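You operate a simulated robot arm through the tools that you are given. There is no shell and no other tool.

The job below is to be done with a simulated robot arm. You get a single attempt, and the scene is never put back.

## Task
Lap the scale off the valve seat with paste on the lapping stick.
Fine: stand the stick back, wipe the paste smear off the jig and put the green cloth back. Set down upright: lapping stick. What is to be rubbed or washed off counts as gone when no trace of it is left.

The check looks at the end state, three seconds after you hand in, the way a careful person would. Anything else that was tipped, shoved, dropped, spilled or broken makes it a failure. Flat cloth is picked up by pressing the open fingertips on it (5 to 10 N) and closing them slowly along it; thin cloth reads only 2 to 8 mm in the jaws.

## Robot
A 7-joint arm with a two-finger parallel gripper, fixed in place. Base frame: the origin is at the foot of the arm, x ahead of it, y to its left, z up; the work surface is at about z = 0. Lengths are in cm, angles in degrees, forces in N, time in s.
With the tool pointing down near the work surface it reaches from about 26 to 68 cm from the base axis. Its first joint turns from -166.0 to 166.0 degrees. Payload 2.5 kg.
The TCP is the grasp point between the finger pads, 3 cm short of the fingertips. In the tool frame z runs along the fingers and y along their closing line. The gripper opens to 9.4 cm. The fingers are 2.8 cm wide and 1 cm thick; the gripper's body (5 by 9.6 cm) begins 5.5 cm behind the TCP.
Orientation is that of the tool frame in the base frame, as a unit quaternion [x, y, z, w]. With the fingers straight down and closing along the base's y, the tool's x points along the base's -x, its y along +y and its z along -z.

## Interface
- The arm moves only by the tool servo_tool. Its argument "commands" is text: rows parted by semicolons, each of 7 numbers parted by spaces: the gripper command, from -1 (shut) to 1 (fully open), values between in proportion, then the shift along the tool's x, y, z in cm, then the turn, a rotation vector about the tool's x, y, z in degrees. In form: grip x y z wx wy wz; .... A call has 1 to 20 rows; each row is the pose to reach, as a shift and turn from the pose commanded when the call began, along the tool's axes at that moment. Each row takes 0.2 s and may step no farther than 5 cm and 8.6 degrees from the row before; otherwise, or with a gripper value out of range, the whole call is refused. Where a pose cannot be reached the arm comes as near as it can. A force on the tool above 50 N (or 10 N above the force at the start of the call, whichever is more), or a blocked arm, ends the call early, and 0.2 s more pass. The fingers move at their own pace (about 7.2 cm/s each) and stop on an object; they squeeze with about 24 N. The grip force told is the motor's: it shows also when the fingers shut on nothing. Time passes only in rows, and 0.2 s behind the last, so rows that repeat a pose let the fingers close. It gives the time, the measured TCP pose, the force on the tool (base axes), the opening and the grip force at its end, in the units of the frame above (readings bear some noise), with the torque about the TCP (base axes, N m) and any sound that the robot's microphone picked up.
- Cameras (640 x 400 px; columns grow to the right, rows downward): "scene" is fixed at [4.98, -65.07, 75.43]; the picture's right is [0.56, -0.83, 0.00], its down [-0.63, -0.43, -0.65] and it looks along [0.54, 0.36, -0.76] (base axes); focal length 319 px, centre (320, 200). "wrist" rides on the gripper at [7.6, 1.4, -10.2] in the tool frame; the picture's right is [-0.18, 0.98, 0.00], its down [-0.75, -0.14, -0.64] and it looks along [-0.63, -0.12, 0.77] (tool axes); focal length 243 px, centre (320, 200). There is no depth. A picture from a camera that has moved, and an enlarged one, comes with that camera's place and axes in the base frame and with its lens.
- grab_frame(camera): a new picture of that camera. It takes no simulated time.
- inspect(camera, box): a new picture of the part [left, top, right, bottom] of that camera's present view, enlarged. It takes no simulated time.
- close_job(): hands the job in; it is judged then, once.

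Places have to be worked out from the pictures, the camera data and where the tool is seen. Open the gripper and draw the arm clear of the work before you hand the job in, unless the task says otherwise.

The tools are called after "Call:" as a command line: name --argument value ..., lists and objects as JSON in quotes. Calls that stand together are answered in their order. servo_tool: Moves the arm, as the interface text tells. Its arguments: {"type":"object","properties":{"commands":{"type":"string"}},"required":["commands"]} The other tools are called the same way: grab_frame (camera) takes a picture; inspect (camera, box) takes an enlarged picture of a part of a camera's view; close_job () hands the job in.

At the start:

```text
time_s: 0.0
position: [36.68, -36.52, 38.79]
tcp_rot: [0.0, 1.0, 0.0, -0.001]
ft_force: [0.6, 0.1, 0.2]
moment: [-0.01, -0.01, 0.01]
gripper_width: 9.42
gripper_force: 0.1
```

scene: 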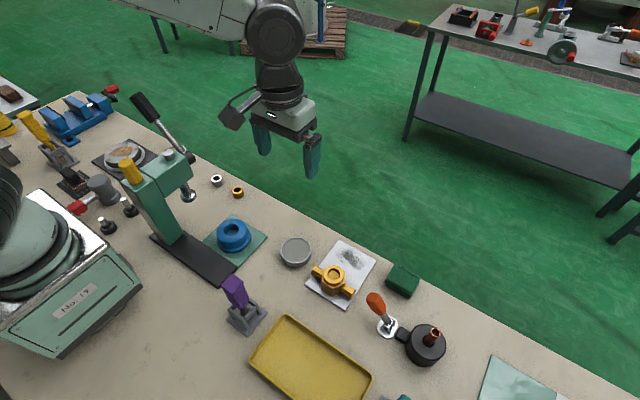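
wrist: 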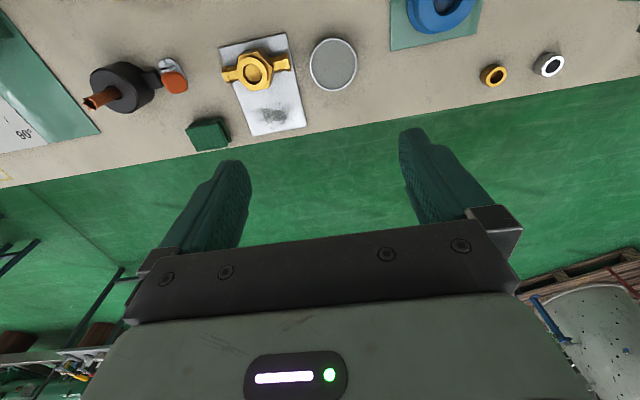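

The overview shows a bench with a valve body on a jig, a grey paste tin, a folded green cloth and some tool stands. I'll enlarge the parts of interest first.

Call:
inspect --camera "scene" --box '[260, 220, 460, 345]'

Call:
inspect --camera "scene" --box '[360, 275, 560, 400]'

Call:
inspect --camera "scene" --box '[60, 80, 300, 230]'

Call:
inspect --camera "wrist" --box '[60, 20, 380, 220]'

```text
3.20 times, centred on (360, 282) of scene
camera zoom: at [4.98, -65.07, 75.43], right [0.56, -0.83, 0.0], down [-0.63, -0.43, -0.65], along [0.54, 0.36, -0.76], focal length 1022 px, centre (192, -64)
```

zoom: 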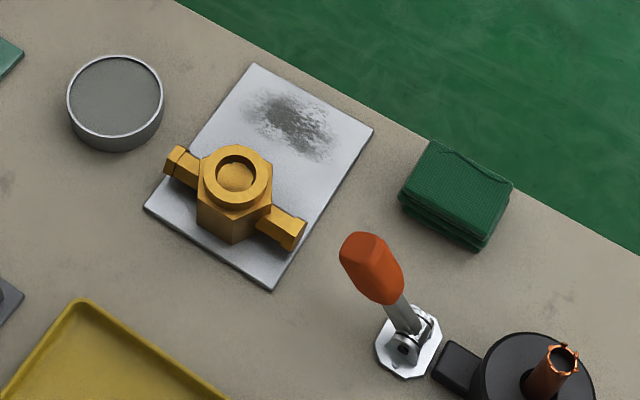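

```text
3.20 times, centred on (460, 338) of scene
camera zoom: at [4.98, -65.07, 75.43], right [0.56, -0.83, 0.0], down [-0.63, -0.43, -0.65], along [0.54, 0.36, -0.76], focal length 1022 px, centre (-128, -240)
```

zoom: 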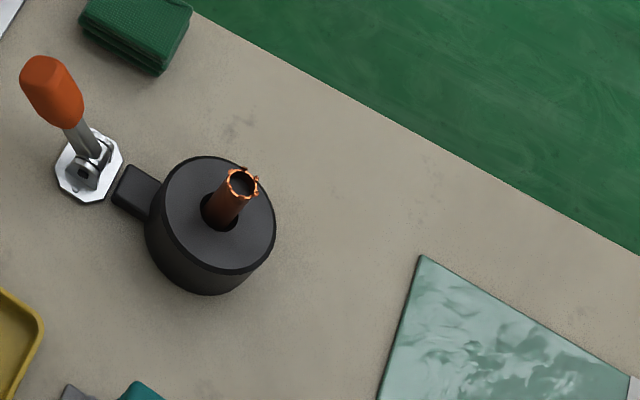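

```text
2.67 times, centred on (180, 155) of scene
camera zoom: at [4.98, -65.07, 75.43], right [0.56, -0.83, 0.0], down [-0.63, -0.43, -0.65], along [0.54, 0.36, -0.76], focal length 852 px, centre (693, 320)
```

zoom: 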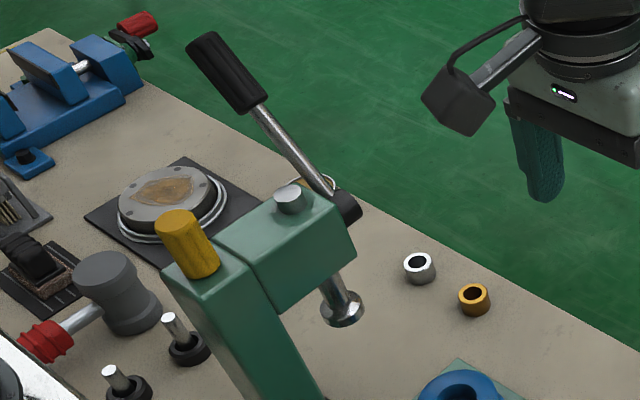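

```text
2.00 times, centred on (220, 120) of wrist
camera zoom: at [29.09, -35.13, 49.02], right [0.18, 0.98, 0.0], down [0.75, -0.14, 0.64], along [0.63, -0.12, -0.77], focal length 485 px, centre (520, 360)
```

zoom: 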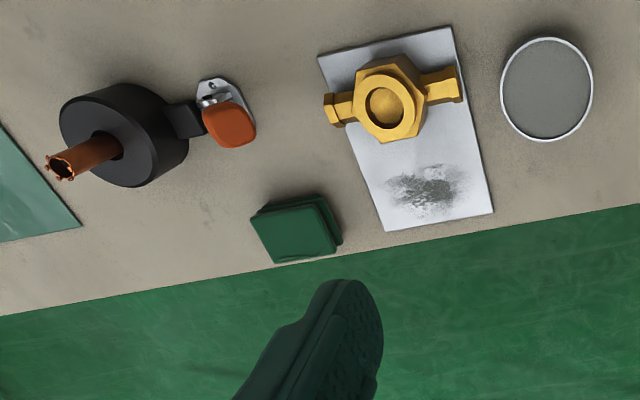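

Next I'll look for the lapping stick in the remaining parts of the view.

Call:
inspect --camera "scene" --box '[0, 80, 160, 180]'

Call:
inspect --camera "scene" --box '[50, 150, 210, 250]'

Call:
inspect --camera "scene" --box '[180, 210, 340, 310]'

Call:
inspect --camera "scene" --box '[200, 270, 420, 400]'

Call:
inspect --camera "wrist" --box '[380, 0, 640, 160]'

Call:
inspect --camera "wrist" --box '[0, 0, 260, 160]'

```text
4.00 times, centred on (80, 130) of scene
camera zoom: at [4.98, -65.07, 75.43], right [0.56, -0.83, 0.0], down [-0.63, -0.43, -0.65], along [0.54, 0.36, -0.76], focal length 1278 px, centre (1280, 480)
```

zoom: 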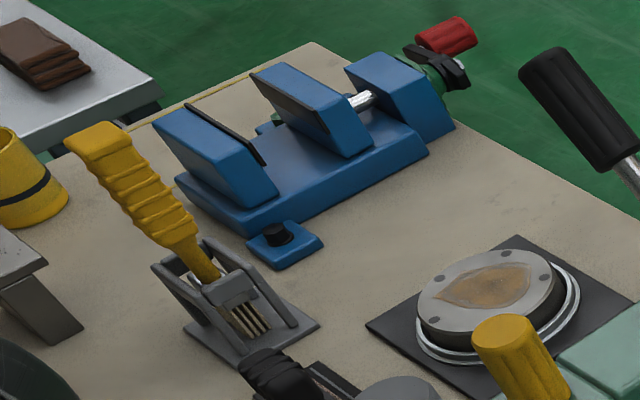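

```text
4.00 times, centred on (130, 200) of scene
camera zoom: at [4.98, -65.07, 75.43], right [0.56, -0.83, 0.0], down [-0.63, -0.43, -0.65], along [0.54, 0.36, -0.76], focal length 1278 px, centre (1080, 200)
```

zoom: 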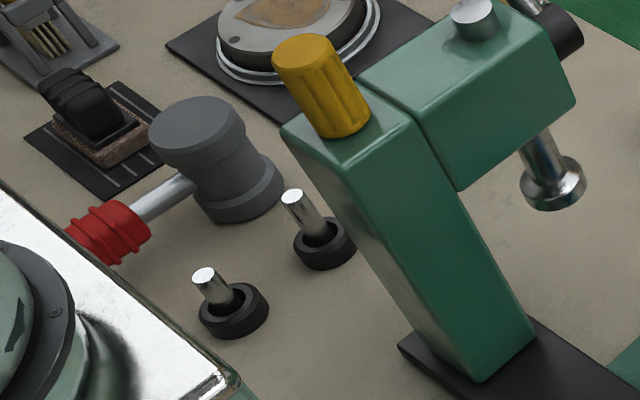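

```text
4.00 times, centred on (260, 260) of scene
camera zoom: at [4.98, -65.07, 75.43], right [0.56, -0.83, 0.0], down [-0.63, -0.43, -0.65], along [0.54, 0.36, -0.76], focal length 1278 px, centre (560, -40)
```

zoom: 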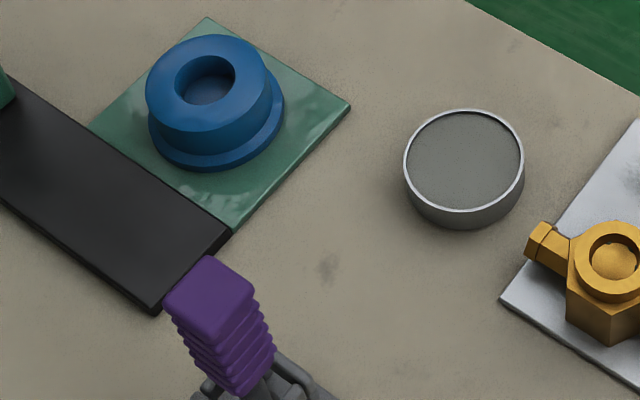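

```text
2.91 times, centred on (310, 335) of scene
camera zoom: at [4.98, -65.07, 75.43], right [0.56, -0.83, 0.0], down [-0.63, -0.43, -0.65], along [0.54, 0.36, -0.76], focal length 929 px, centre (349, -193)
```

zoom: 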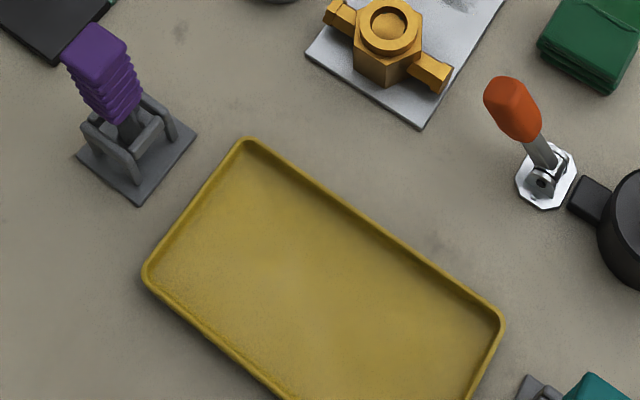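

```text
2.46 times, centred on (510, 80) of wrist
camera zoom: at [29.09, -35.13, 49.02], right [0.18, 0.98, 0.0], down [0.75, -0.14, 0.64], along [0.63, -0.12, -0.77], focal length 597 px, centre (-148, 495)
```

zoom: 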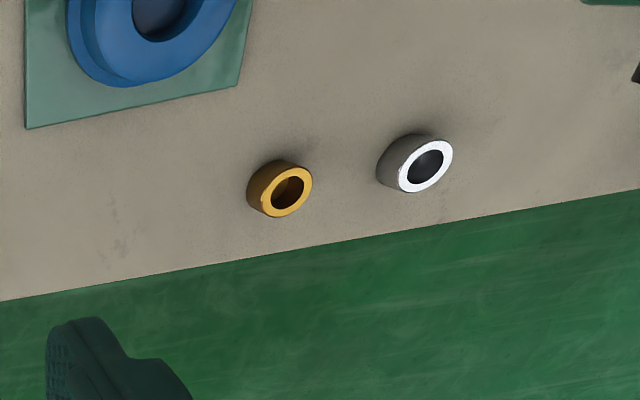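

```text
2.46 times, centred on (130, 80) of wrist
camera zoom: at [29.09, -35.13, 49.02], right [0.18, 0.98, 0.0], down [0.75, -0.14, 0.64], along [0.63, -0.12, -0.77], focal length 597 px, centre (788, 495)
```

zoom: 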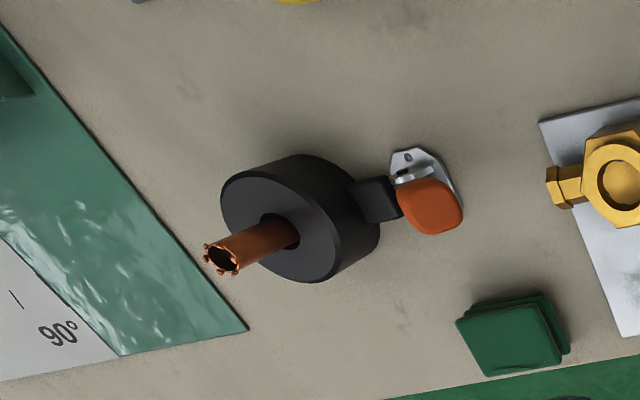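

The valve, the jig with its smear, the paste tin and a folded green cloth (about x 46.5, y -62) are located. To tell which handle is the lapping stick and to see the teal one, I'll draw the arm in high and yaw the wrist camera outward.

Call:
servo_tool --commands "1 1.4 -0.7 -0.4 0 0 7.5; 1 2.8 -1.4 -0.8 0 0 15; 1 4.2 -2.1 -1.2 0 0 22.5; 1 5.6 -2.8 -1.6 0 0 30; 1 7 -3.5 -2 0 0 37.5; 1 8.4 -4.2 -2.4 0 0 45; 1 9.8 -4.9 -2.8 0 0 52.5; 1 11.2 -5.5 -3.2 0 0 60; 1 11.2 -5.5 -3.2 0 0 60"

Call:
grab_frame --camera "wrist"

Call:
grab_frame --camera "scene"

```text
time_s: 2.0
position: [25.56, -41.93, 42.05]
tcp_rot: [0.5, 0.866, 0.0, 0.0]
ft_force: [-0.3, -0.3, -0.1]
moment: [-0.01, 0.01, 0.02]
gripper_width: 9.42
gripper_force: 0.1
```

```text
taken
camera wrist: at [22.93, -34.71, 52.26], right [0.94, 0.33, 0.0], down [0.25, -0.72, 0.64], along [0.21, -0.61, -0.77], focal length 243 px, centre (320, 200)
```

wrist: 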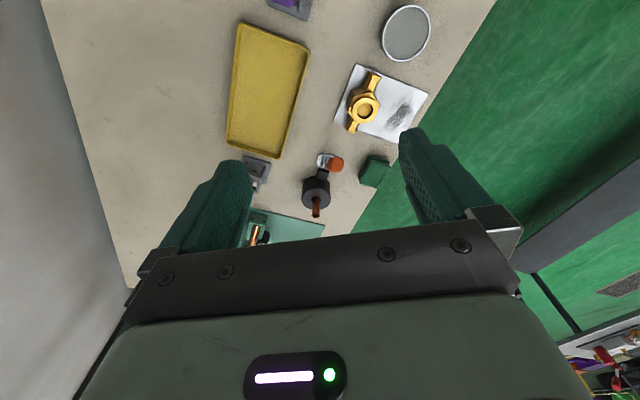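

```text
taken
```

scene: 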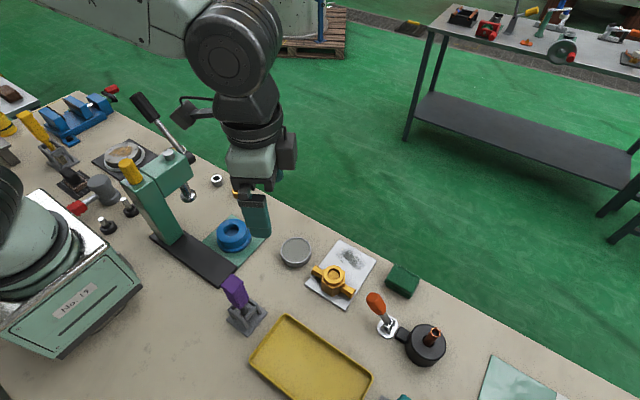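

The purple stand, teal stand, tray, valve and cloth are all in view. I'll enlarge the purple and teal items.

Call:
inspect --camera "wrist" --box '[220, 130, 380, 260]'

Call:
inspect --camera "wrist" --box '[230, 0, 450, 140]'

Call:
inspect --camera "scene" --box '[205, 260, 285, 345]'

Call:
inspect --camera "scene" --box '[0, 90, 110, 180]'

```text
3.08 times, centred on (300, 195) of wrist
camera zoom: at [22.93, -34.71, 52.26], right [0.94, 0.33, 0.0], down [0.25, -0.72, 0.64], along [0.21, -0.61, -0.77], focal length 746 px, centre (382, 215)
```

zoom: 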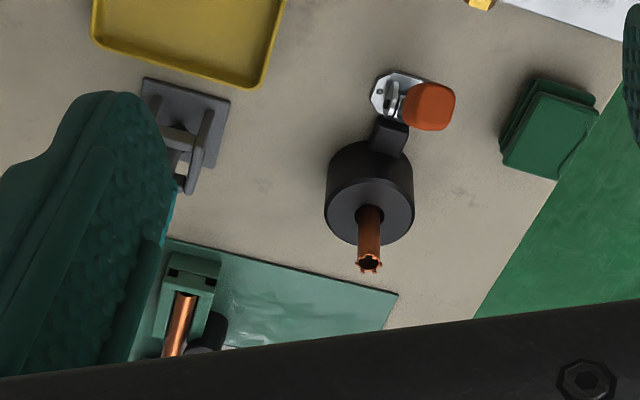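

```text
2.86 times, centred on (340, 70) of wrist
camera zoom: at [22.93, -34.71, 52.26], right [0.94, 0.33, 0.0], down [0.25, -0.72, 0.64], along [0.21, -0.61, -0.77], focal length 693 px, centre (263, 571)
```

zoom: 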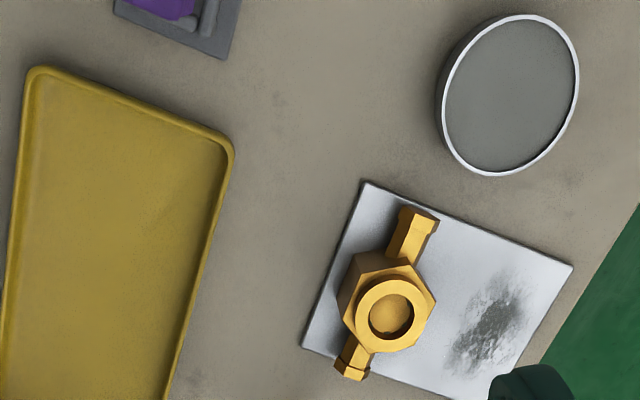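

```text
4.71 times, centred on (245, 302) of scene
camera zoom: at [4.98, -65.07, 75.43], right [0.56, -0.83, 0.0], down [-0.63, -0.43, -0.65], along [0.54, 0.36, -0.76], focal length 1503 px, centre (673, -282)
```

zoom: 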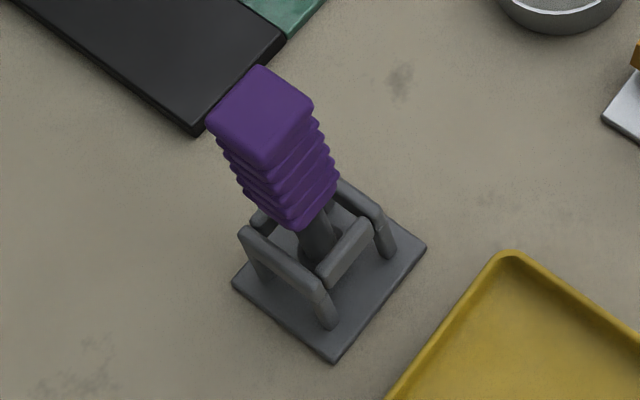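

```text
4.44 times, centred on (55, 135) of scene
camera zoom: at [4.98, -65.07, 75.43], right [0.56, -0.83, 0.0], down [-0.63, -0.43, -0.65], along [0.54, 0.36, -0.76], focal length 1420 px, centre (1498, 489)
```

zoom: 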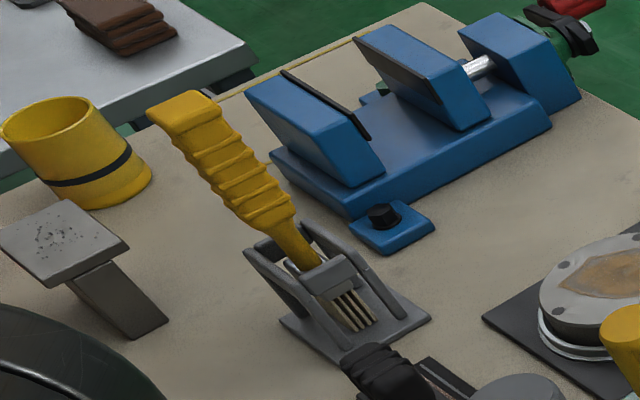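

The purple-handled tool in its frame stand is nearest to the paste tin and valve, so it's likely the lapping stick. I'll look at it closer from the side, with the TCP near (9, -40, 22) and the camera facing it.

Call:
servo_tool --commands "1 0.83 -1.11 1.5 0 0 -7.5; 1 1.65 -2.22 3 0 0 -15; 1 2.5 -3.3 4.5 0 0 -22.5; 1 3.3 -4.4 6 0 0 -30; 1 4.1 -5.5 7.5 0 0 -37.5; 1 4.95 -6.6 9 0 0 -45; 1 5.8 -7.7 10.5 0 0 -52.5; 1 6.6 -8.9 12 0 0 -60; 1 7.4 -10 13.5 0 0 -67.5; 1 8.2 -11.1 15 0 0 -75; 1 9.1 -12.2 16.5 0 0 -82.5; 1 9.9 -13.3 18 0 0 -90; 1 9.9 -13.3 18 0 0 -90"

Call:
grab_frame --camera "wrist"

Call:
grab_frame --camera "scene"

```text
time_s: 4.8
position: [9.14, -40.06, 23.92]
tcp_rot: [-0.26, 0.966, 0.0, 0.0]
ft_force: [0.5, -0.3, -0.6]
moment: [0.04, 0.01, -0.03]
gripper_width: 9.41
gripper_force: 0.1
```

```text
taken
camera wrist: at [1.78, -42.64, 34.2], right [-0.33, 0.94, 0.0], down [0.72, 0.26, 0.64], along [0.61, 0.21, -0.77], focal length 243 px, centre (320, 200)
```

wrist: 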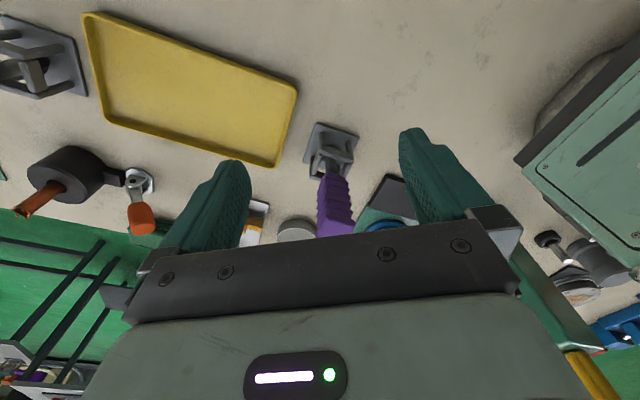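

```text
taken
```

scene: 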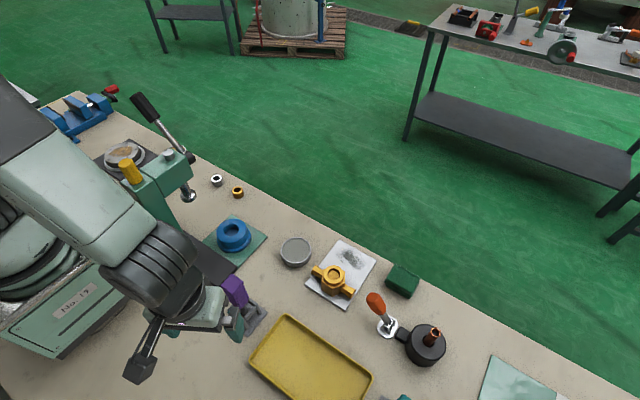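

Both stands are visible now, so I'll enlarge each.

Call:
inspect --camera "wrist" --box '[280, 110, 400, 250]'

Call:
inspect --camera "wrist" --box '[0, 0, 120, 120]'

Call:
inspect --camera "wrist" --box '[500, 180, 640, 400]'

```text
2.86 times, centred on (340, 180) of wrist
camera zoom: at [1.78, -42.64, 34.2], right [-0.33, 0.94, 0.0], down [0.72, 0.26, 0.64], along [0.61, 0.21, -0.77], focal length 693 px, centre (263, 257)
```

zoom: 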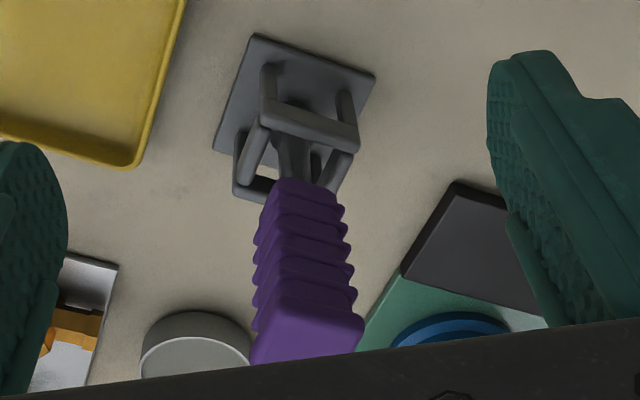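

```text
3.33 times, centred on (60, 60) of wrist
camera zoom: at [1.78, -42.64, 34.2], right [-0.33, 0.94, 0.0], down [0.72, 0.26, 0.64], along [0.61, 0.21, -0.77], focal length 809 px, centre (1187, 667)
```

zoom: 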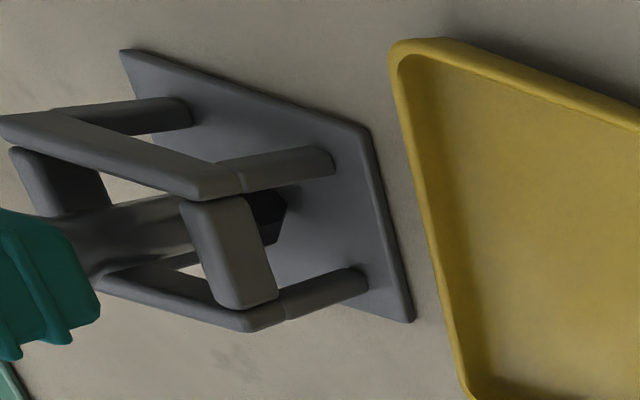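

```text
1.82 times, centred on (570, 290) of wrist
camera zoom: at [1.78, -42.64, 34.2], right [-0.33, 0.94, 0.0], down [0.72, 0.26, 0.64], along [0.61, 0.21, -0.77], focal length 441 px, centre (-134, 36)
```

zoom: 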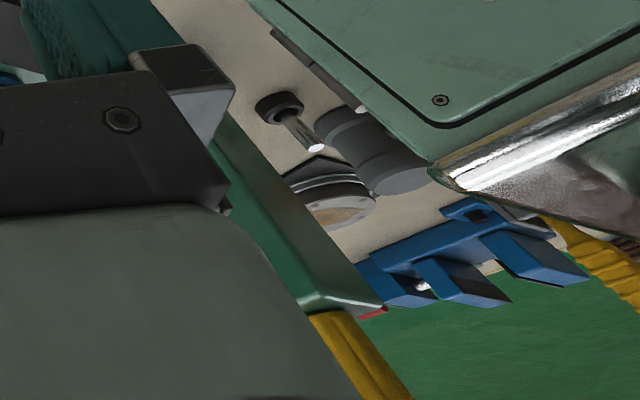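

The lower shafts of both tools are still unclear. I'll lower the wrist and tilt it 24 degrees to view the purple tool's working end from the side.

Call:
servo_tool --commands "1 0 0 2 0 -4 0; 1 0 0 4 0 -8 0; 1 0 0 6 0 -12 0; 1 0 0 8 0 -16 0; 1 0 0 10 0 -20 0; 1 0 0 12 0 -24 0; 1 0 0 12 0 -24 0"

Call:
grab_frame --camera "wrist"

Call:
inspect --camera "wrist" --box '[250, 60, 410, 240]'

Call:
inspect --camera "wrist" --box '[0, 0, 200, 240]'

```text
time_s: 6.4
position: [9.24, -40.1, 11.9]
tcp_rot: [-0.253, 0.944, 0.053, 0.202]
ft_force: [-0.1, 0.5, 1.0]
moment: [-0.02, 0.05, 0.03]
gripper_width: 9.4
gripper_force: 0.2
```

```text
taken
camera wrist: at [-1.3, -44.35, 18.22], right [-0.35, 0.94, 0.07], down [0.44, 0.09, 0.89], along [0.83, 0.34, -0.44], focal length 243 px, centre (320, 200)
```

wrist: 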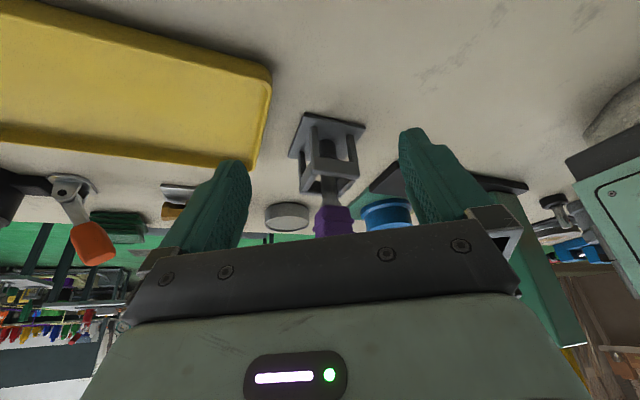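

```text
2.22 times, centred on (330, 150) of wrist
camera zoom: at [-1.3, -44.35, 18.22], right [-0.35, 0.94, 0.07], down [0.44, 0.09, 0.89], along [0.83, 0.34, -0.44], focal length 539 px, centre (298, 311)
```

zoom: 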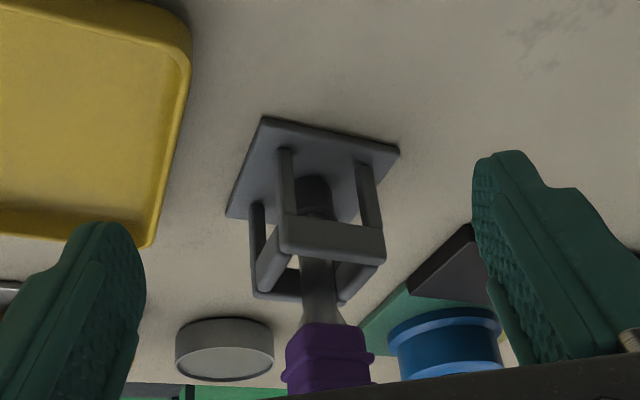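

```text
1.67 times, centred on (100, 120) of wrist
camera zoom: at [-1.3, -44.35, 18.22], right [-0.35, 0.94, 0.07], down [0.44, 0.09, 0.89], along [0.83, 0.34, -0.44], focal length 404 px, centre (687, 333)
```

zoom: 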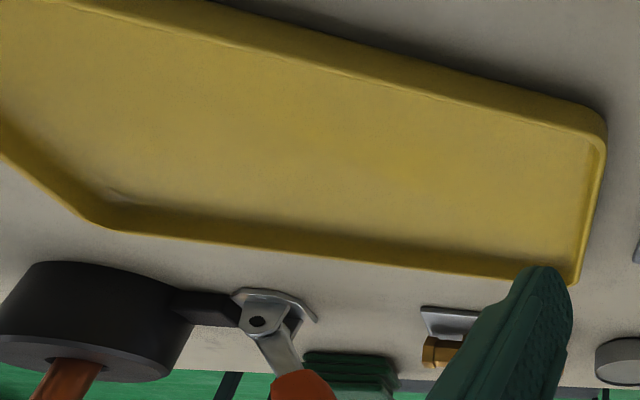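

The purple stick has a round, dark lap head sitting in its stand, which fits the round valve seat. To rule out the teal tool, I'll swing the camera outward over the tray and look at its end too.

Call:
servo_tool --commands "1 0.24 -1.7 -0.26 3.2 0 7.2; 1 0.48 -3.4 -0.53 6.4 0 14.4; 1 0.72 -5.1 -0.8 9.6 0 21.5; 1 0.96 -6.8 -1.05 12.8 0 28.7; 1 1.2 -8.5 -1.3 16 0 35.9; 1 1.44 -10.2 -1.6 19.2 0 43.1; 1 1.68 -11.9 -1.85 22.4 0 50.3; 1 1.92 -13.7 -2.1 25.6 0 57.5; 1 2.16 -15.4 -2.4 28.8 0 64.6; 1 2.4 -17.1 -2.6 32 0 71.8; 1 2.64 -18.8 -2.9 35.2 0 79; 1 2.88 -20.5 -3.2 38.4 0 86.2; 1 3.1 -22.2 -3.4 41.6 0 93.4; 1 3.36 -23.9 -3.7 44.8 0 100.5; 1 3.36 -23.9 -3.7 44.8 0 100.5"

Call:
grab_frame --camera "wrist"

Call:
grab_frame --camera "scene"

```text
time_s: 9.6
position: [17.14, -62.89, 14.02]
tcp_rot: [0.63, 0.748, -0.134, 0.16]
ft_force: [-0.2, -0.1, -0.8]
moment: [0.0, 0.01, 0.0]
gripper_width: 9.4
gripper_force: 0.1
```

```text
taken
camera wrist: at [16.53, -51.88, 20.28], right [1.0, 0.0, 0.08], down [-0.07, -0.44, 0.89], along [0.04, -0.9, -0.44], focal length 243 px, centre (320, 200)
```

wrist: 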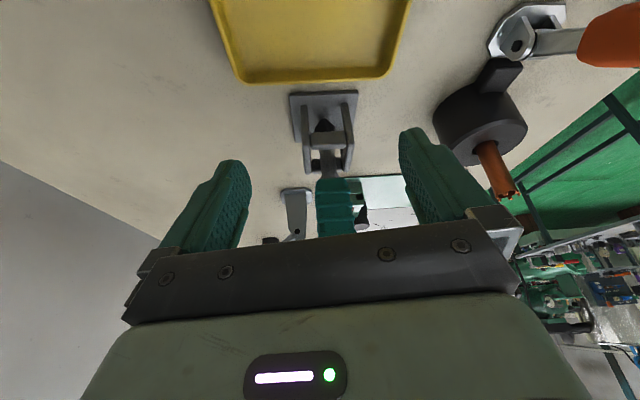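

```text
taken
```

scene: 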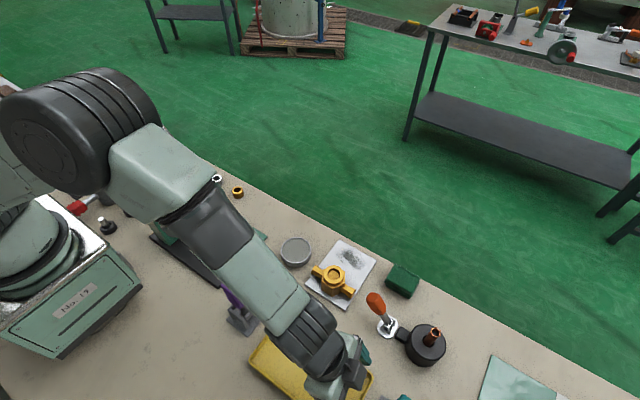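

Call:
inspect --camera "wrist" --box '[260, 80, 400, 240]'

```text
2.50 times, centred on (330, 160) of wrist
camera zoom: at [16.53, -51.88, 20.28], right [1.0, 0.0, 0.08], down [-0.07, -0.44, 0.89], along [0.04, -0.9, -0.44], focal length 606 px, centre (295, 300)
```

zoom: 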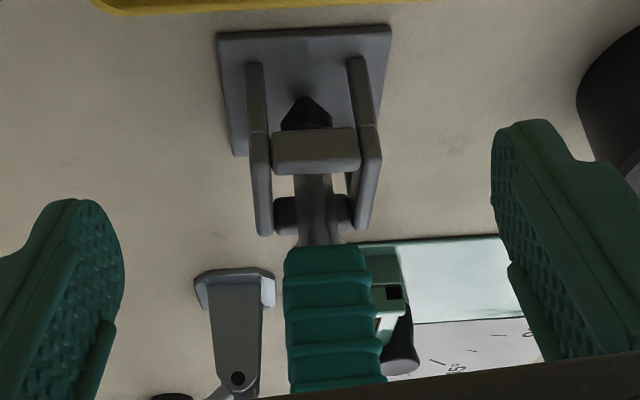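

The teal tool ends in a sharp black cone, so it's a reamer for the pipe. The purple tool is the lapping stick, axis-aligned with its top at about (19.0, -34.85, 16). I'll lift, straighten the tool and go look into the valve from above.

Call:
servo_tool --commands "1 -1.2 0 -2.7 0 4.8 0; 1 -2.4 0 -5.5 0 9.6 0; 1 -3.7 0 -8.2 0 14.4 0; 1 -4.9 0 -11 0 19.2 0; 1 -6.1 0 -13.7 0 24 0; 1 -6.1 0 -13.7 0 24 0"

```text
time_s: 11.0
position: [16.91, -62.95, 29.2]
tcp_rot: [0.643, 0.766, 0.0, 0.0]
ft_force: [0.4, 0.1, -0.2]
moment: [0.02, 0.0, -0.02]
gripper_width: 9.44
gripper_force: 0.1
```

The tool is vertical at yaw -80. Next I'll rotate back to yaw 0 and move to about (28, -46, 30) to look down on the valve.

Call:
servo_tool --commands "1 1.35 1.25 -0.1 0 0 -7.3; 1 2.7 2.5 -0.2 0 0 -14.6; 1 4 3.8 -0.3 0 0 -21.8; 1 5.4 5 -0.4 0 0 -29.1; 1 6.7 6.3 -0.5 0 0 -36.4; 1 8.1 7.5 -0.6 0 0 -43.7; 1 9.4 8.8 -0.7 0 0 -50.9; 1 10.8 10 -0.8 0 0 -58.2; 1 12.1 11.3 -0.8 0 0 -65.5; 1 13.5 12.5 -0.8 0 0 -72.7; 1 14.8 13.8 -0.8 0 0 -80; 1 14.8 13.8 -0.8 0 0 -80"

Call:
grab_frame --camera "wrist"

Call:
inspect --camera "wrist" --box '[250, 70, 410, 170]'

```text
time_s: 13.6
position: [28.04, -46.14, 29.76]
tcp_rot: [-0.001, 1.0, -0.001, 0.001]
ft_force: [0.1, -0.1, 0.6]
moment: [0.03, 0.02, -0.02]
gripper_width: 9.37
gripper_force: 0.0
```

```text
taken
camera wrist: at [20.39, -44.71, 40.08], right [0.18, 0.98, 0.0], down [0.75, -0.14, 0.64], along [0.63, -0.12, -0.77], focal length 243 px, centre (320, 200)
```

wrist: 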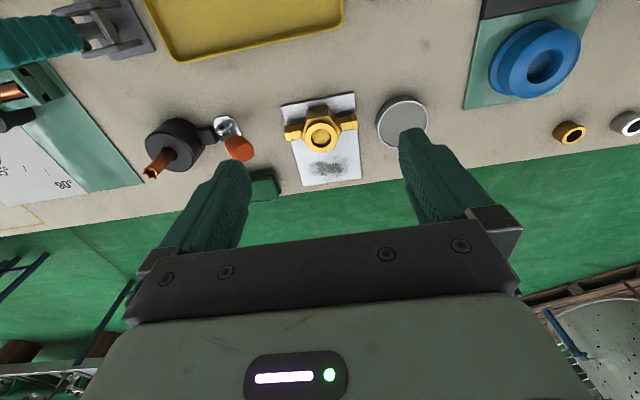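

```text
4.00 times, centred on (330, 120) of wrist
camera zoom: at [20.39, -44.71, 40.08], right [0.18, 0.98, 0.0], down [0.75, -0.14, 0.64], along [0.63, -0.12, -0.77], focal length 970 px, centre (280, 520)
```

zoom: 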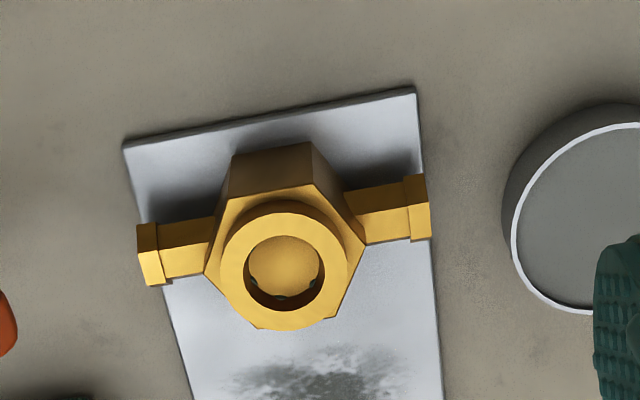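

The seat is inside the bore of the boss, with small dark bits visible down in it. I'll move in above the valve with the camera to see the scale and measure the bore.

Call:
servo_tool --commands "1 -1.5 -0.3 3 0 0 0; 1 -3 -0.6 6 0 0 0; 1 -4.5 -0.9 9 0 0 0; 1 -6 -1.2 12 0 0 0; 1 -7.5 -1.3 15 0 0 0; 1 -7.5 -1.3 15 0 0 0"

Call:
grab_frame --camera "wrist"

Call:
inspect --camera "wrist" --box '[270, 90, 370, 170]'

Call:
inspect --camera "wrist" --box '[220, 60, 420, 210]'

```text
time_s: 15.0
position: [35.63, -47.41, 14.54]
tcp_rot: [-0.001, 1.0, -0.001, -0.001]
ft_force: [0.2, -0.2, 0.0]
moment: [0.0, 0.0, 0.0]
gripper_width: 9.42
gripper_force: 0.0
```

```text
taken
camera wrist: at [28.07, -45.98, 24.87], right [0.18, 0.98, 0.0], down [0.75, -0.14, 0.64], along [0.63, -0.12, -0.77], focal length 243 px, centre (320, 200)
```

wrist: 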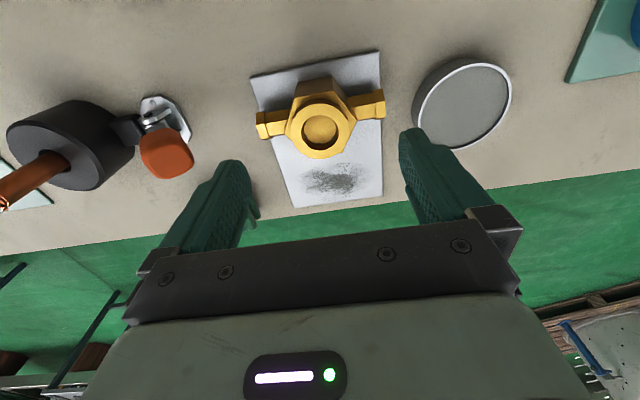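

```text
5.00 times, centred on (320, 130) of wrist
camera zoom: at [28.07, -45.98, 24.87], right [0.18, 0.98, 0.0], down [0.75, -0.14, 0.64], along [0.63, -0.12, -0.77], focal length 1213 px, centre (320, 550)
```

zoom: 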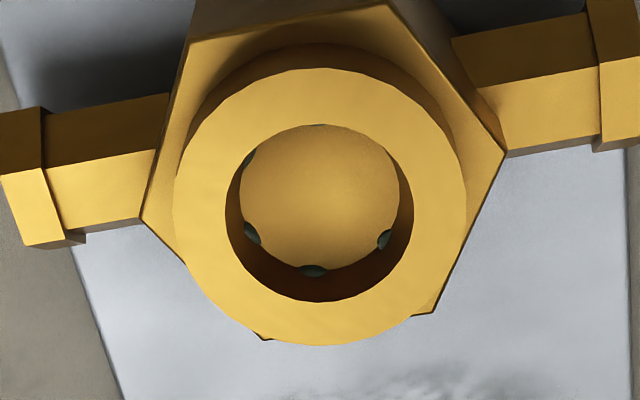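

```text
2.67 times, centred on (320, 135) of wrist
camera zoom: at [28.07, -45.98, 24.87], right [0.18, 0.98, 0.0], down [0.75, -0.14, 0.64], along [0.63, -0.12, -0.77], focal length 647 px, centre (320, 373)
```

zoom: 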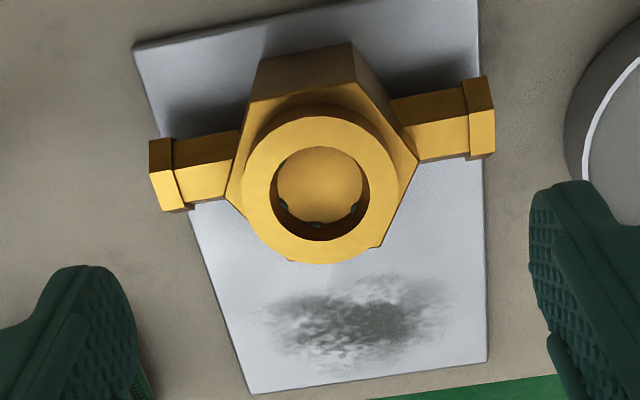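

The scale is a ring of about six dark lumps around the seat floor inside the bore. The bore is about 3.3 cm wide and about 1 cm deep, centred near (37.1, -47.6) with its rim at z of about 4.4. Now I'll move above the purple stick to check its position.

Call:
servo_tool --commands "1 0 0 -4 0 0 0; 1 1.5 1 -8 0 0 0; 1 4.5 3.5 -11 0 0 0; 1 8 6 -11.5 0 0 0; 1 11 8.5 -11.5 0 0 0; 1 14 10.7 -11.5 0 0 0; 1 16.6 12.6 -11.5 0 0 0; 1 16.6 12.6 -11.5 0 0 0"

Call:
grab_frame --camera "wrist"

Call:
inspect --camera "wrist" --box '[260, 60, 380, 200]'

Call:
grab_frame --camera "scene"

```text
time_s: 16.8
position: [19.19, -34.62, 26.28]
tcp_rot: [0.0, 1.0, -0.001, -0.001]
ft_force: [0.7, 0.0, -0.2]
moment: [0.03, 0.01, -0.02]
gripper_width: 9.39
gripper_force: 0.1
```

```text
taken
camera wrist: at [11.59, -33.24, 36.58], right [0.18, 0.98, 0.0], down [0.75, -0.14, 0.64], along [0.63, -0.12, -0.77], focal length 243 px, centre (320, 200)
```

wrist: 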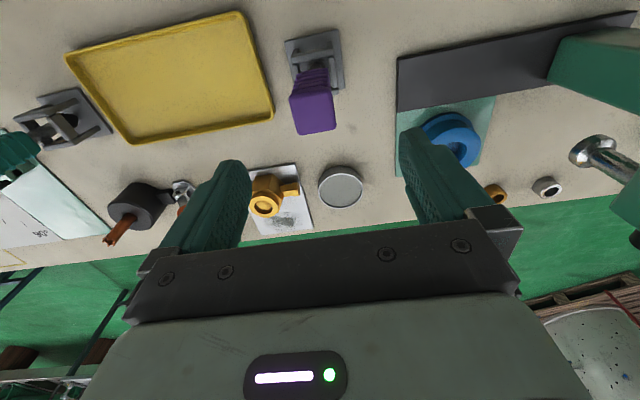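

```text
2.86 times, centred on (320, 130) of wrist
camera zoom: at [11.59, -33.24, 36.58], right [0.18, 0.98, 0.0], down [0.75, -0.14, 0.64], along [0.63, -0.12, -0.77], focal length 693 px, centre (320, 400)
```

zoom: 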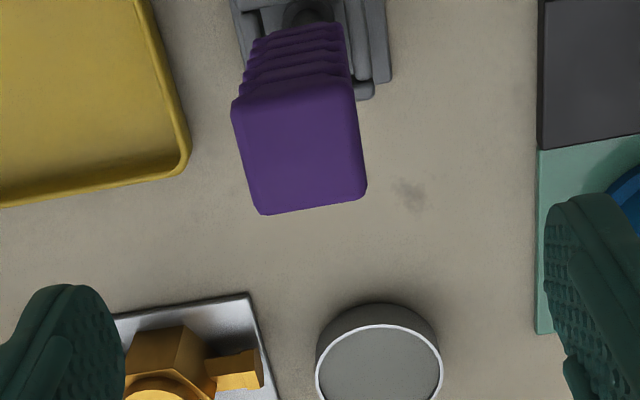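

```text
taken
```

scene: 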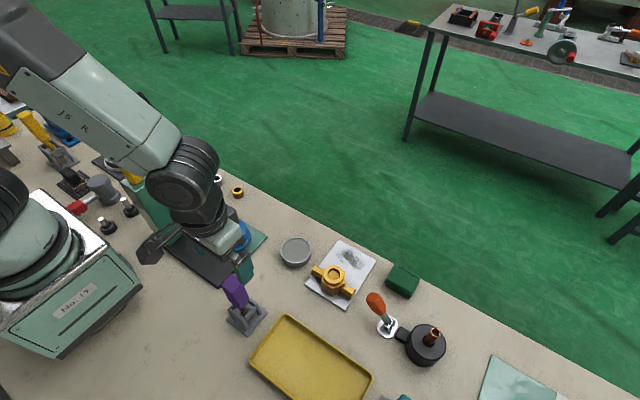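

Refined from this closer view, the handle top is about (18.8, -35.1) at z of 16.3, roughly 3.3 cm square and axis-aligned. I'll descend over it with open fingers, stopping partway to check alignment.

Call:
servo_tool --commands "1 0.2 -0.25 2 0 0 0; 1 0.39 -0.48 4 0 0 0; 1 0.39 -0.48 6 0 0 0; 1 0.39 -0.48 6 0 0 0"

Call:
grab_frame --camera "wrist"

```text
time_s: 17.8
position: [18.84, -35.21, 20.01]
tcp_rot: [0.001, 1.0, -0.001, 0.001]
ft_force: [-0.4, 0.7, -0.4]
moment: [0.01, -0.01, 0.01]
gripper_width: 9.39
gripper_force: 0.0
```

```text
taken
camera wrist: at [11.18, -33.88, 30.33], right [0.18, 0.98, 0.0], down [0.75, -0.14, 0.64], along [0.63, -0.12, -0.77], focal length 243 px, centre (320, 200)
```

wrist: 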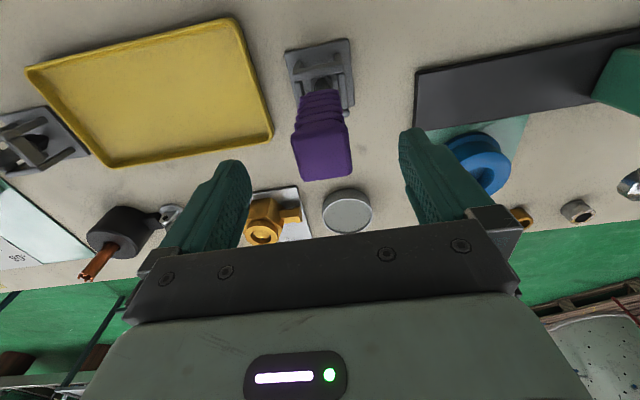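

The handle is centred between the fingers. I'll descend to z of about 12.6 and close on it.

Call:
servo_tool --commands "1 0 0.1 2 0 0 0; 1 0 0.1 4 0 0 0; 1 0 0.1 6 0 0 0; 1 0 0.1 7.4 0 0 0; 1 0 0.1 7.4 0 0 0"

Call:
grab_frame --camera "wrist"

Call:
inspect --camera "scene" --box '[180, 230, 300, 340]'

```text
time_s: 19.0
position: [18.62, -35.18, 12.67]
tcp_rot: [0.001, 1.0, 0.0, -0.001]
ft_force: [0.7, 0.3, -0.1]
moment: [-0.02, 0.02, -0.01]
gripper_width: 9.42
gripper_force: 0.0
```

```text
taken
camera wrist: at [10.96, -33.77, 23.0], right [0.18, 0.98, 0.0], down [0.75, -0.14, 0.64], along [0.63, -0.12, -0.77], focal length 243 px, centre (320, 200)
```

wrist: 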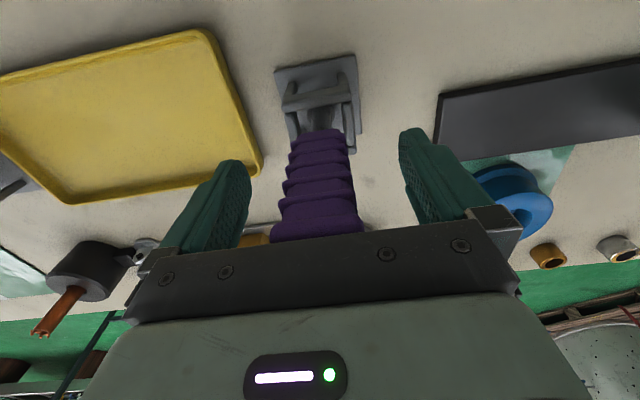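

```text
3.64 times, centred on (240, 285) of scene
camera zoom: at [4.98, -65.07, 75.43], right [0.56, -0.83, 0.0], down [-0.63, -0.43, -0.65], along [0.54, 0.36, -0.76], focal length 1161 px, centre (611, -109)
```

zoom: 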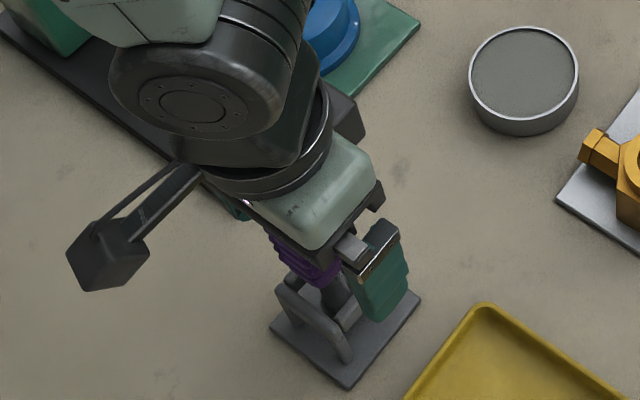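

The handle is well between the pads and nothing is touched. I'll close the gripper.

Call:
servo_tool --commands "-1 -0.1 0 0 0 0 0; -1 -0.1 0 0 0 0 0; -1 -0.1 0 0 0 0 0; -1 -0.1 0 0 0 0 0; -1 -0.1 0 0 0 0 0"

Call:
grab_frame --camera "wrist"

```text
time_s: 20.2
position: [18.6, -35.16, 12.79]
tcp_rot: [0.0, 1.0, -0.001, 0.0]
ft_force: [0.1, 0.9, -0.8]
moment: [-0.04, -0.01, -0.01]
gripper_width: 3.37
gripper_force: 23.8
```

```text
taken
camera wrist: at [11.07, -33.79, 23.01], right [0.18, 0.98, 0.0], down [0.75, -0.14, 0.64], along [0.63, -0.12, -0.77], focal length 243 px, centre (320, 200)
```

wrist: 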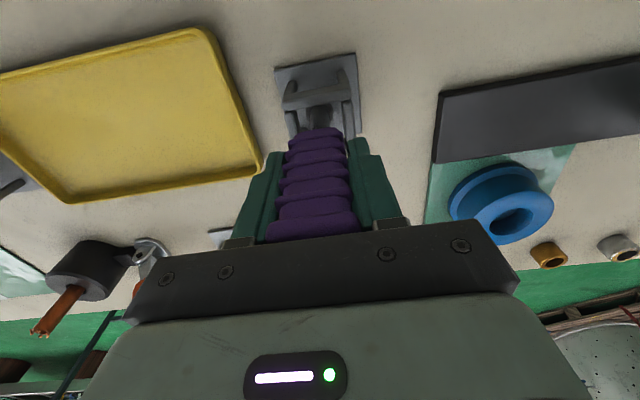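

It's firmly gripped (3.37 cm, 23.8 N). The rest pose to return to is TCP (18.6, -35.16, 12.75). Lifting straight up out of the stand now.

Call:
servo_tool --commands "-1 0 0 -1 0 0 0; -1 0 0 -2 0 0 0; -1 0 0 -3 0 0 0; -1 0 0 -4.5 0 0 0; -1 0 0 -6 0 0 0; -1 0 0 -8 0 0 0; -1 0 0 -10 0 0 0; -1 0 0 -10 0 0 0"

Call:
grab_frame --camera "wrist"

Call:
inspect --camera "scene" --box '[180, 210, 300, 340]'

Call:
inspect --camera "wrist" --box '[250, 0, 410, 120]'

```text
time_s: 22.0
position: [18.53, -34.97, 22.7]
tcp_rot: [0.001, 1.0, -0.001, -0.001]
ft_force: [0.1, -0.1, -2.0]
moment: [-0.01, -0.03, 0.01]
gripper_width: 3.42
gripper_force: 24.1
```

```text
taken
camera wrist: at [11.01, -33.75, 33.02], right [0.18, 0.98, 0.0], down [0.75, -0.14, 0.64], along [0.63, -0.12, -0.77], focal length 243 px, centre (320, 200)
```

wrist: 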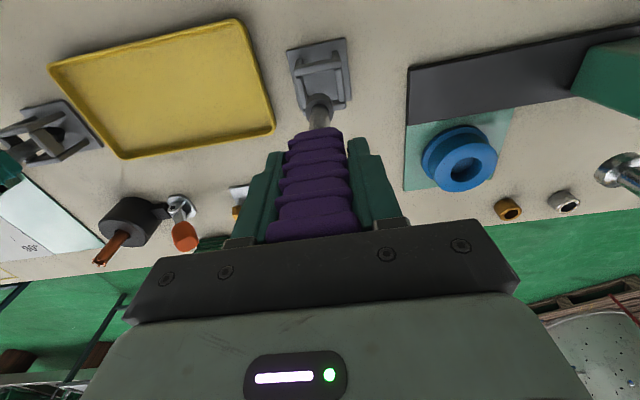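

```text
3.08 times, centred on (240, 275) of scene
camera zoom: at [4.98, -65.07, 75.43], right [0.56, -0.83, 0.0], down [-0.63, -0.43, -0.65], along [0.54, 0.36, -0.76], focal length 983 px, centre (566, -31)
```

zoom: 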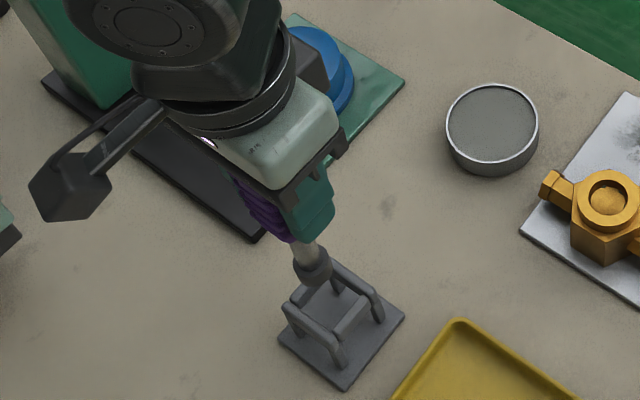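

```text
3.33 times, centred on (330, 60) of wrist
camera zoom: at [11.01, -33.75, 33.02], right [0.18, 0.98, 0.0], down [0.75, -0.14, 0.64], along [0.63, -0.12, -0.77], focal length 809 px, centre (287, 667)
```

zoom: 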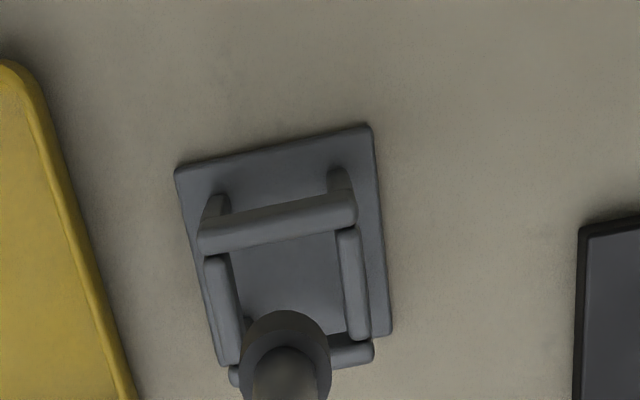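

The stick is out cleanly, with a round lap head about 2.5 cm across whose bottom sits about 12.2 cm below the TCP. I'll carry it over the paste tin at about (37.7, -34.6).

Call:
servo_tool --commands "-1 -2 0 0 0 0 0; -1 -5 0.1 0 0 0 0; -1 -8.5 0.2 0 0 0 0; -1 -12 0.3 0 0 0 0; -1 -15.5 0.4 0 0 0 0; -1 -18 0.4 0 0 0 0; -1 -19.2 0.4 0 0 0 0; -1 -19.2 0.4 0 0 0 0"

Call:
grab_frame --camera "wrist"

Call:
inspect --camera "wrist" --box '[240, 40, 400, 160]'

Call:
inspect --camera "scene" --box '[220, 160, 380, 300]'

```text
time_s: 23.8
position: [37.95, -34.7, 22.85]
tcp_rot: [0.0, 1.0, -0.001, 0.0]
ft_force: [-0.1, -0.4, -2.2]
moment: [0.02, 0.02, -0.02]
gripper_width: 3.42
gripper_force: 23.9
```

```text
taken
camera wrist: at [30.35, -33.36, 33.06], right [0.18, 0.98, 0.0], down [0.75, -0.14, 0.64], along [0.63, -0.12, -0.77], focal length 243 px, centre (320, 200)
```

wrist: 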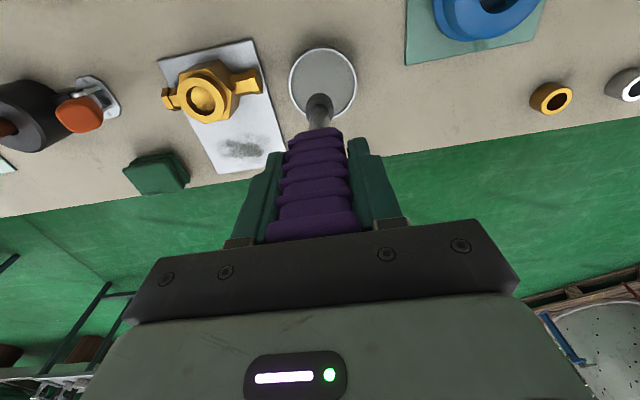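

```text
3.33 times, centred on (320, 100) of wrist
camera zoom: at [30.35, -33.36, 33.06], right [0.18, 0.98, 0.0], down [0.75, -0.14, 0.64], along [0.63, -0.12, -0.77], focal length 809 px, centre (320, 533)
```

zoom: 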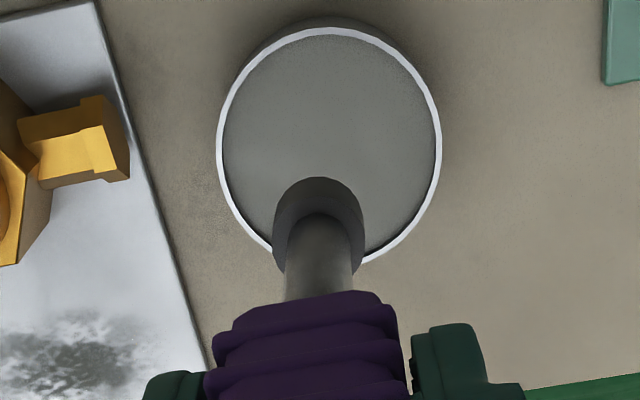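

```text
2.86 times, centred on (300, 230) of scene
camera zoom: at [4.98, -65.07, 75.43], right [0.56, -0.83, 0.0], down [-0.63, -0.43, -0.65], along [0.54, 0.36, -0.76], focal length 912 px, centre (377, 114)
```

zoom: 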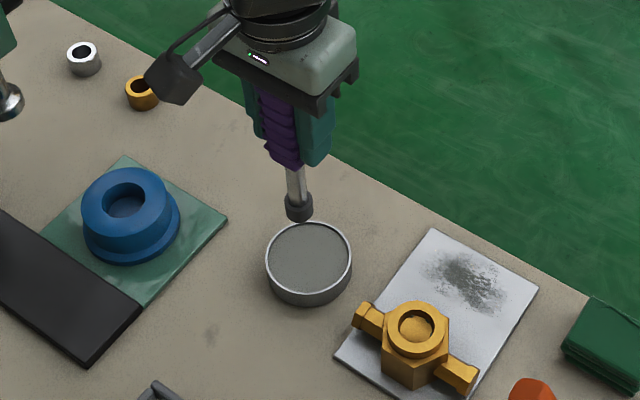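

The head is nearly centred over the tin at about (38.05, -34.5). I'll lower to just above the paste surface.

Call:
servo_tool --commands "-1 -0.1 0.2 2 0 0 0; -1 -0.1 0.2 4 0 0 0; -1 -0.1 0.2 5.5 0 0 0; -1 -0.1 0.2 6.8 0 0 0; -1 -0.1 0.2 7.3 0 0 0; -1 -0.1 0.2 7.3 0 0 0"

Call:
inspect --camera "wrist" --box '[240, 40, 400, 160]'

Call:
inspect --camera "scene" --box '[250, 190, 350, 280]'

```text
time_s: 25.2
position: [37.95, -34.53, 15.6]
tcp_rot: [0.0, 1.0, 0.0, 0.001]
ft_force: [-0.1, -0.4, -1.7]
moment: [0.01, 0.0, 0.01]
gripper_width: 3.43
gripper_force: 23.8
```

```text
3.33 times, centred on (320, 100) of wrist
camera zoom: at [30.43, -33.21, 25.8], right [0.18, 0.98, 0.0], down [0.75, -0.14, 0.64], along [0.63, -0.12, -0.77], focal length 809 px, centre (320, 533)
```

zoom: 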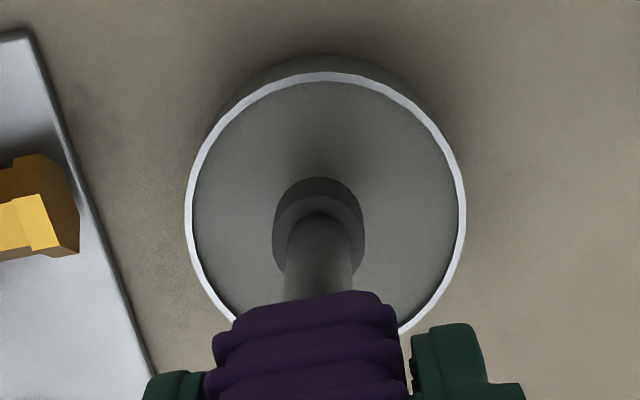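

```text
4.44 times, centred on (300, 235) of scene
camera zoom: at [4.98, -65.07, 75.43], right [0.56, -0.83, 0.0], down [-0.63, -0.43, -0.65], along [0.54, 0.36, -0.76], focal length 1420 px, centre (409, 44)
```

zoom: 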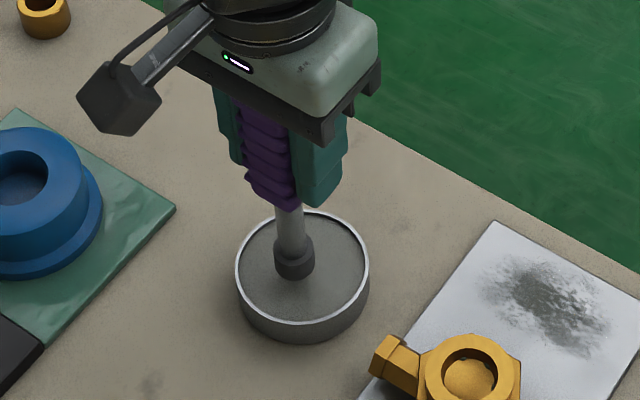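

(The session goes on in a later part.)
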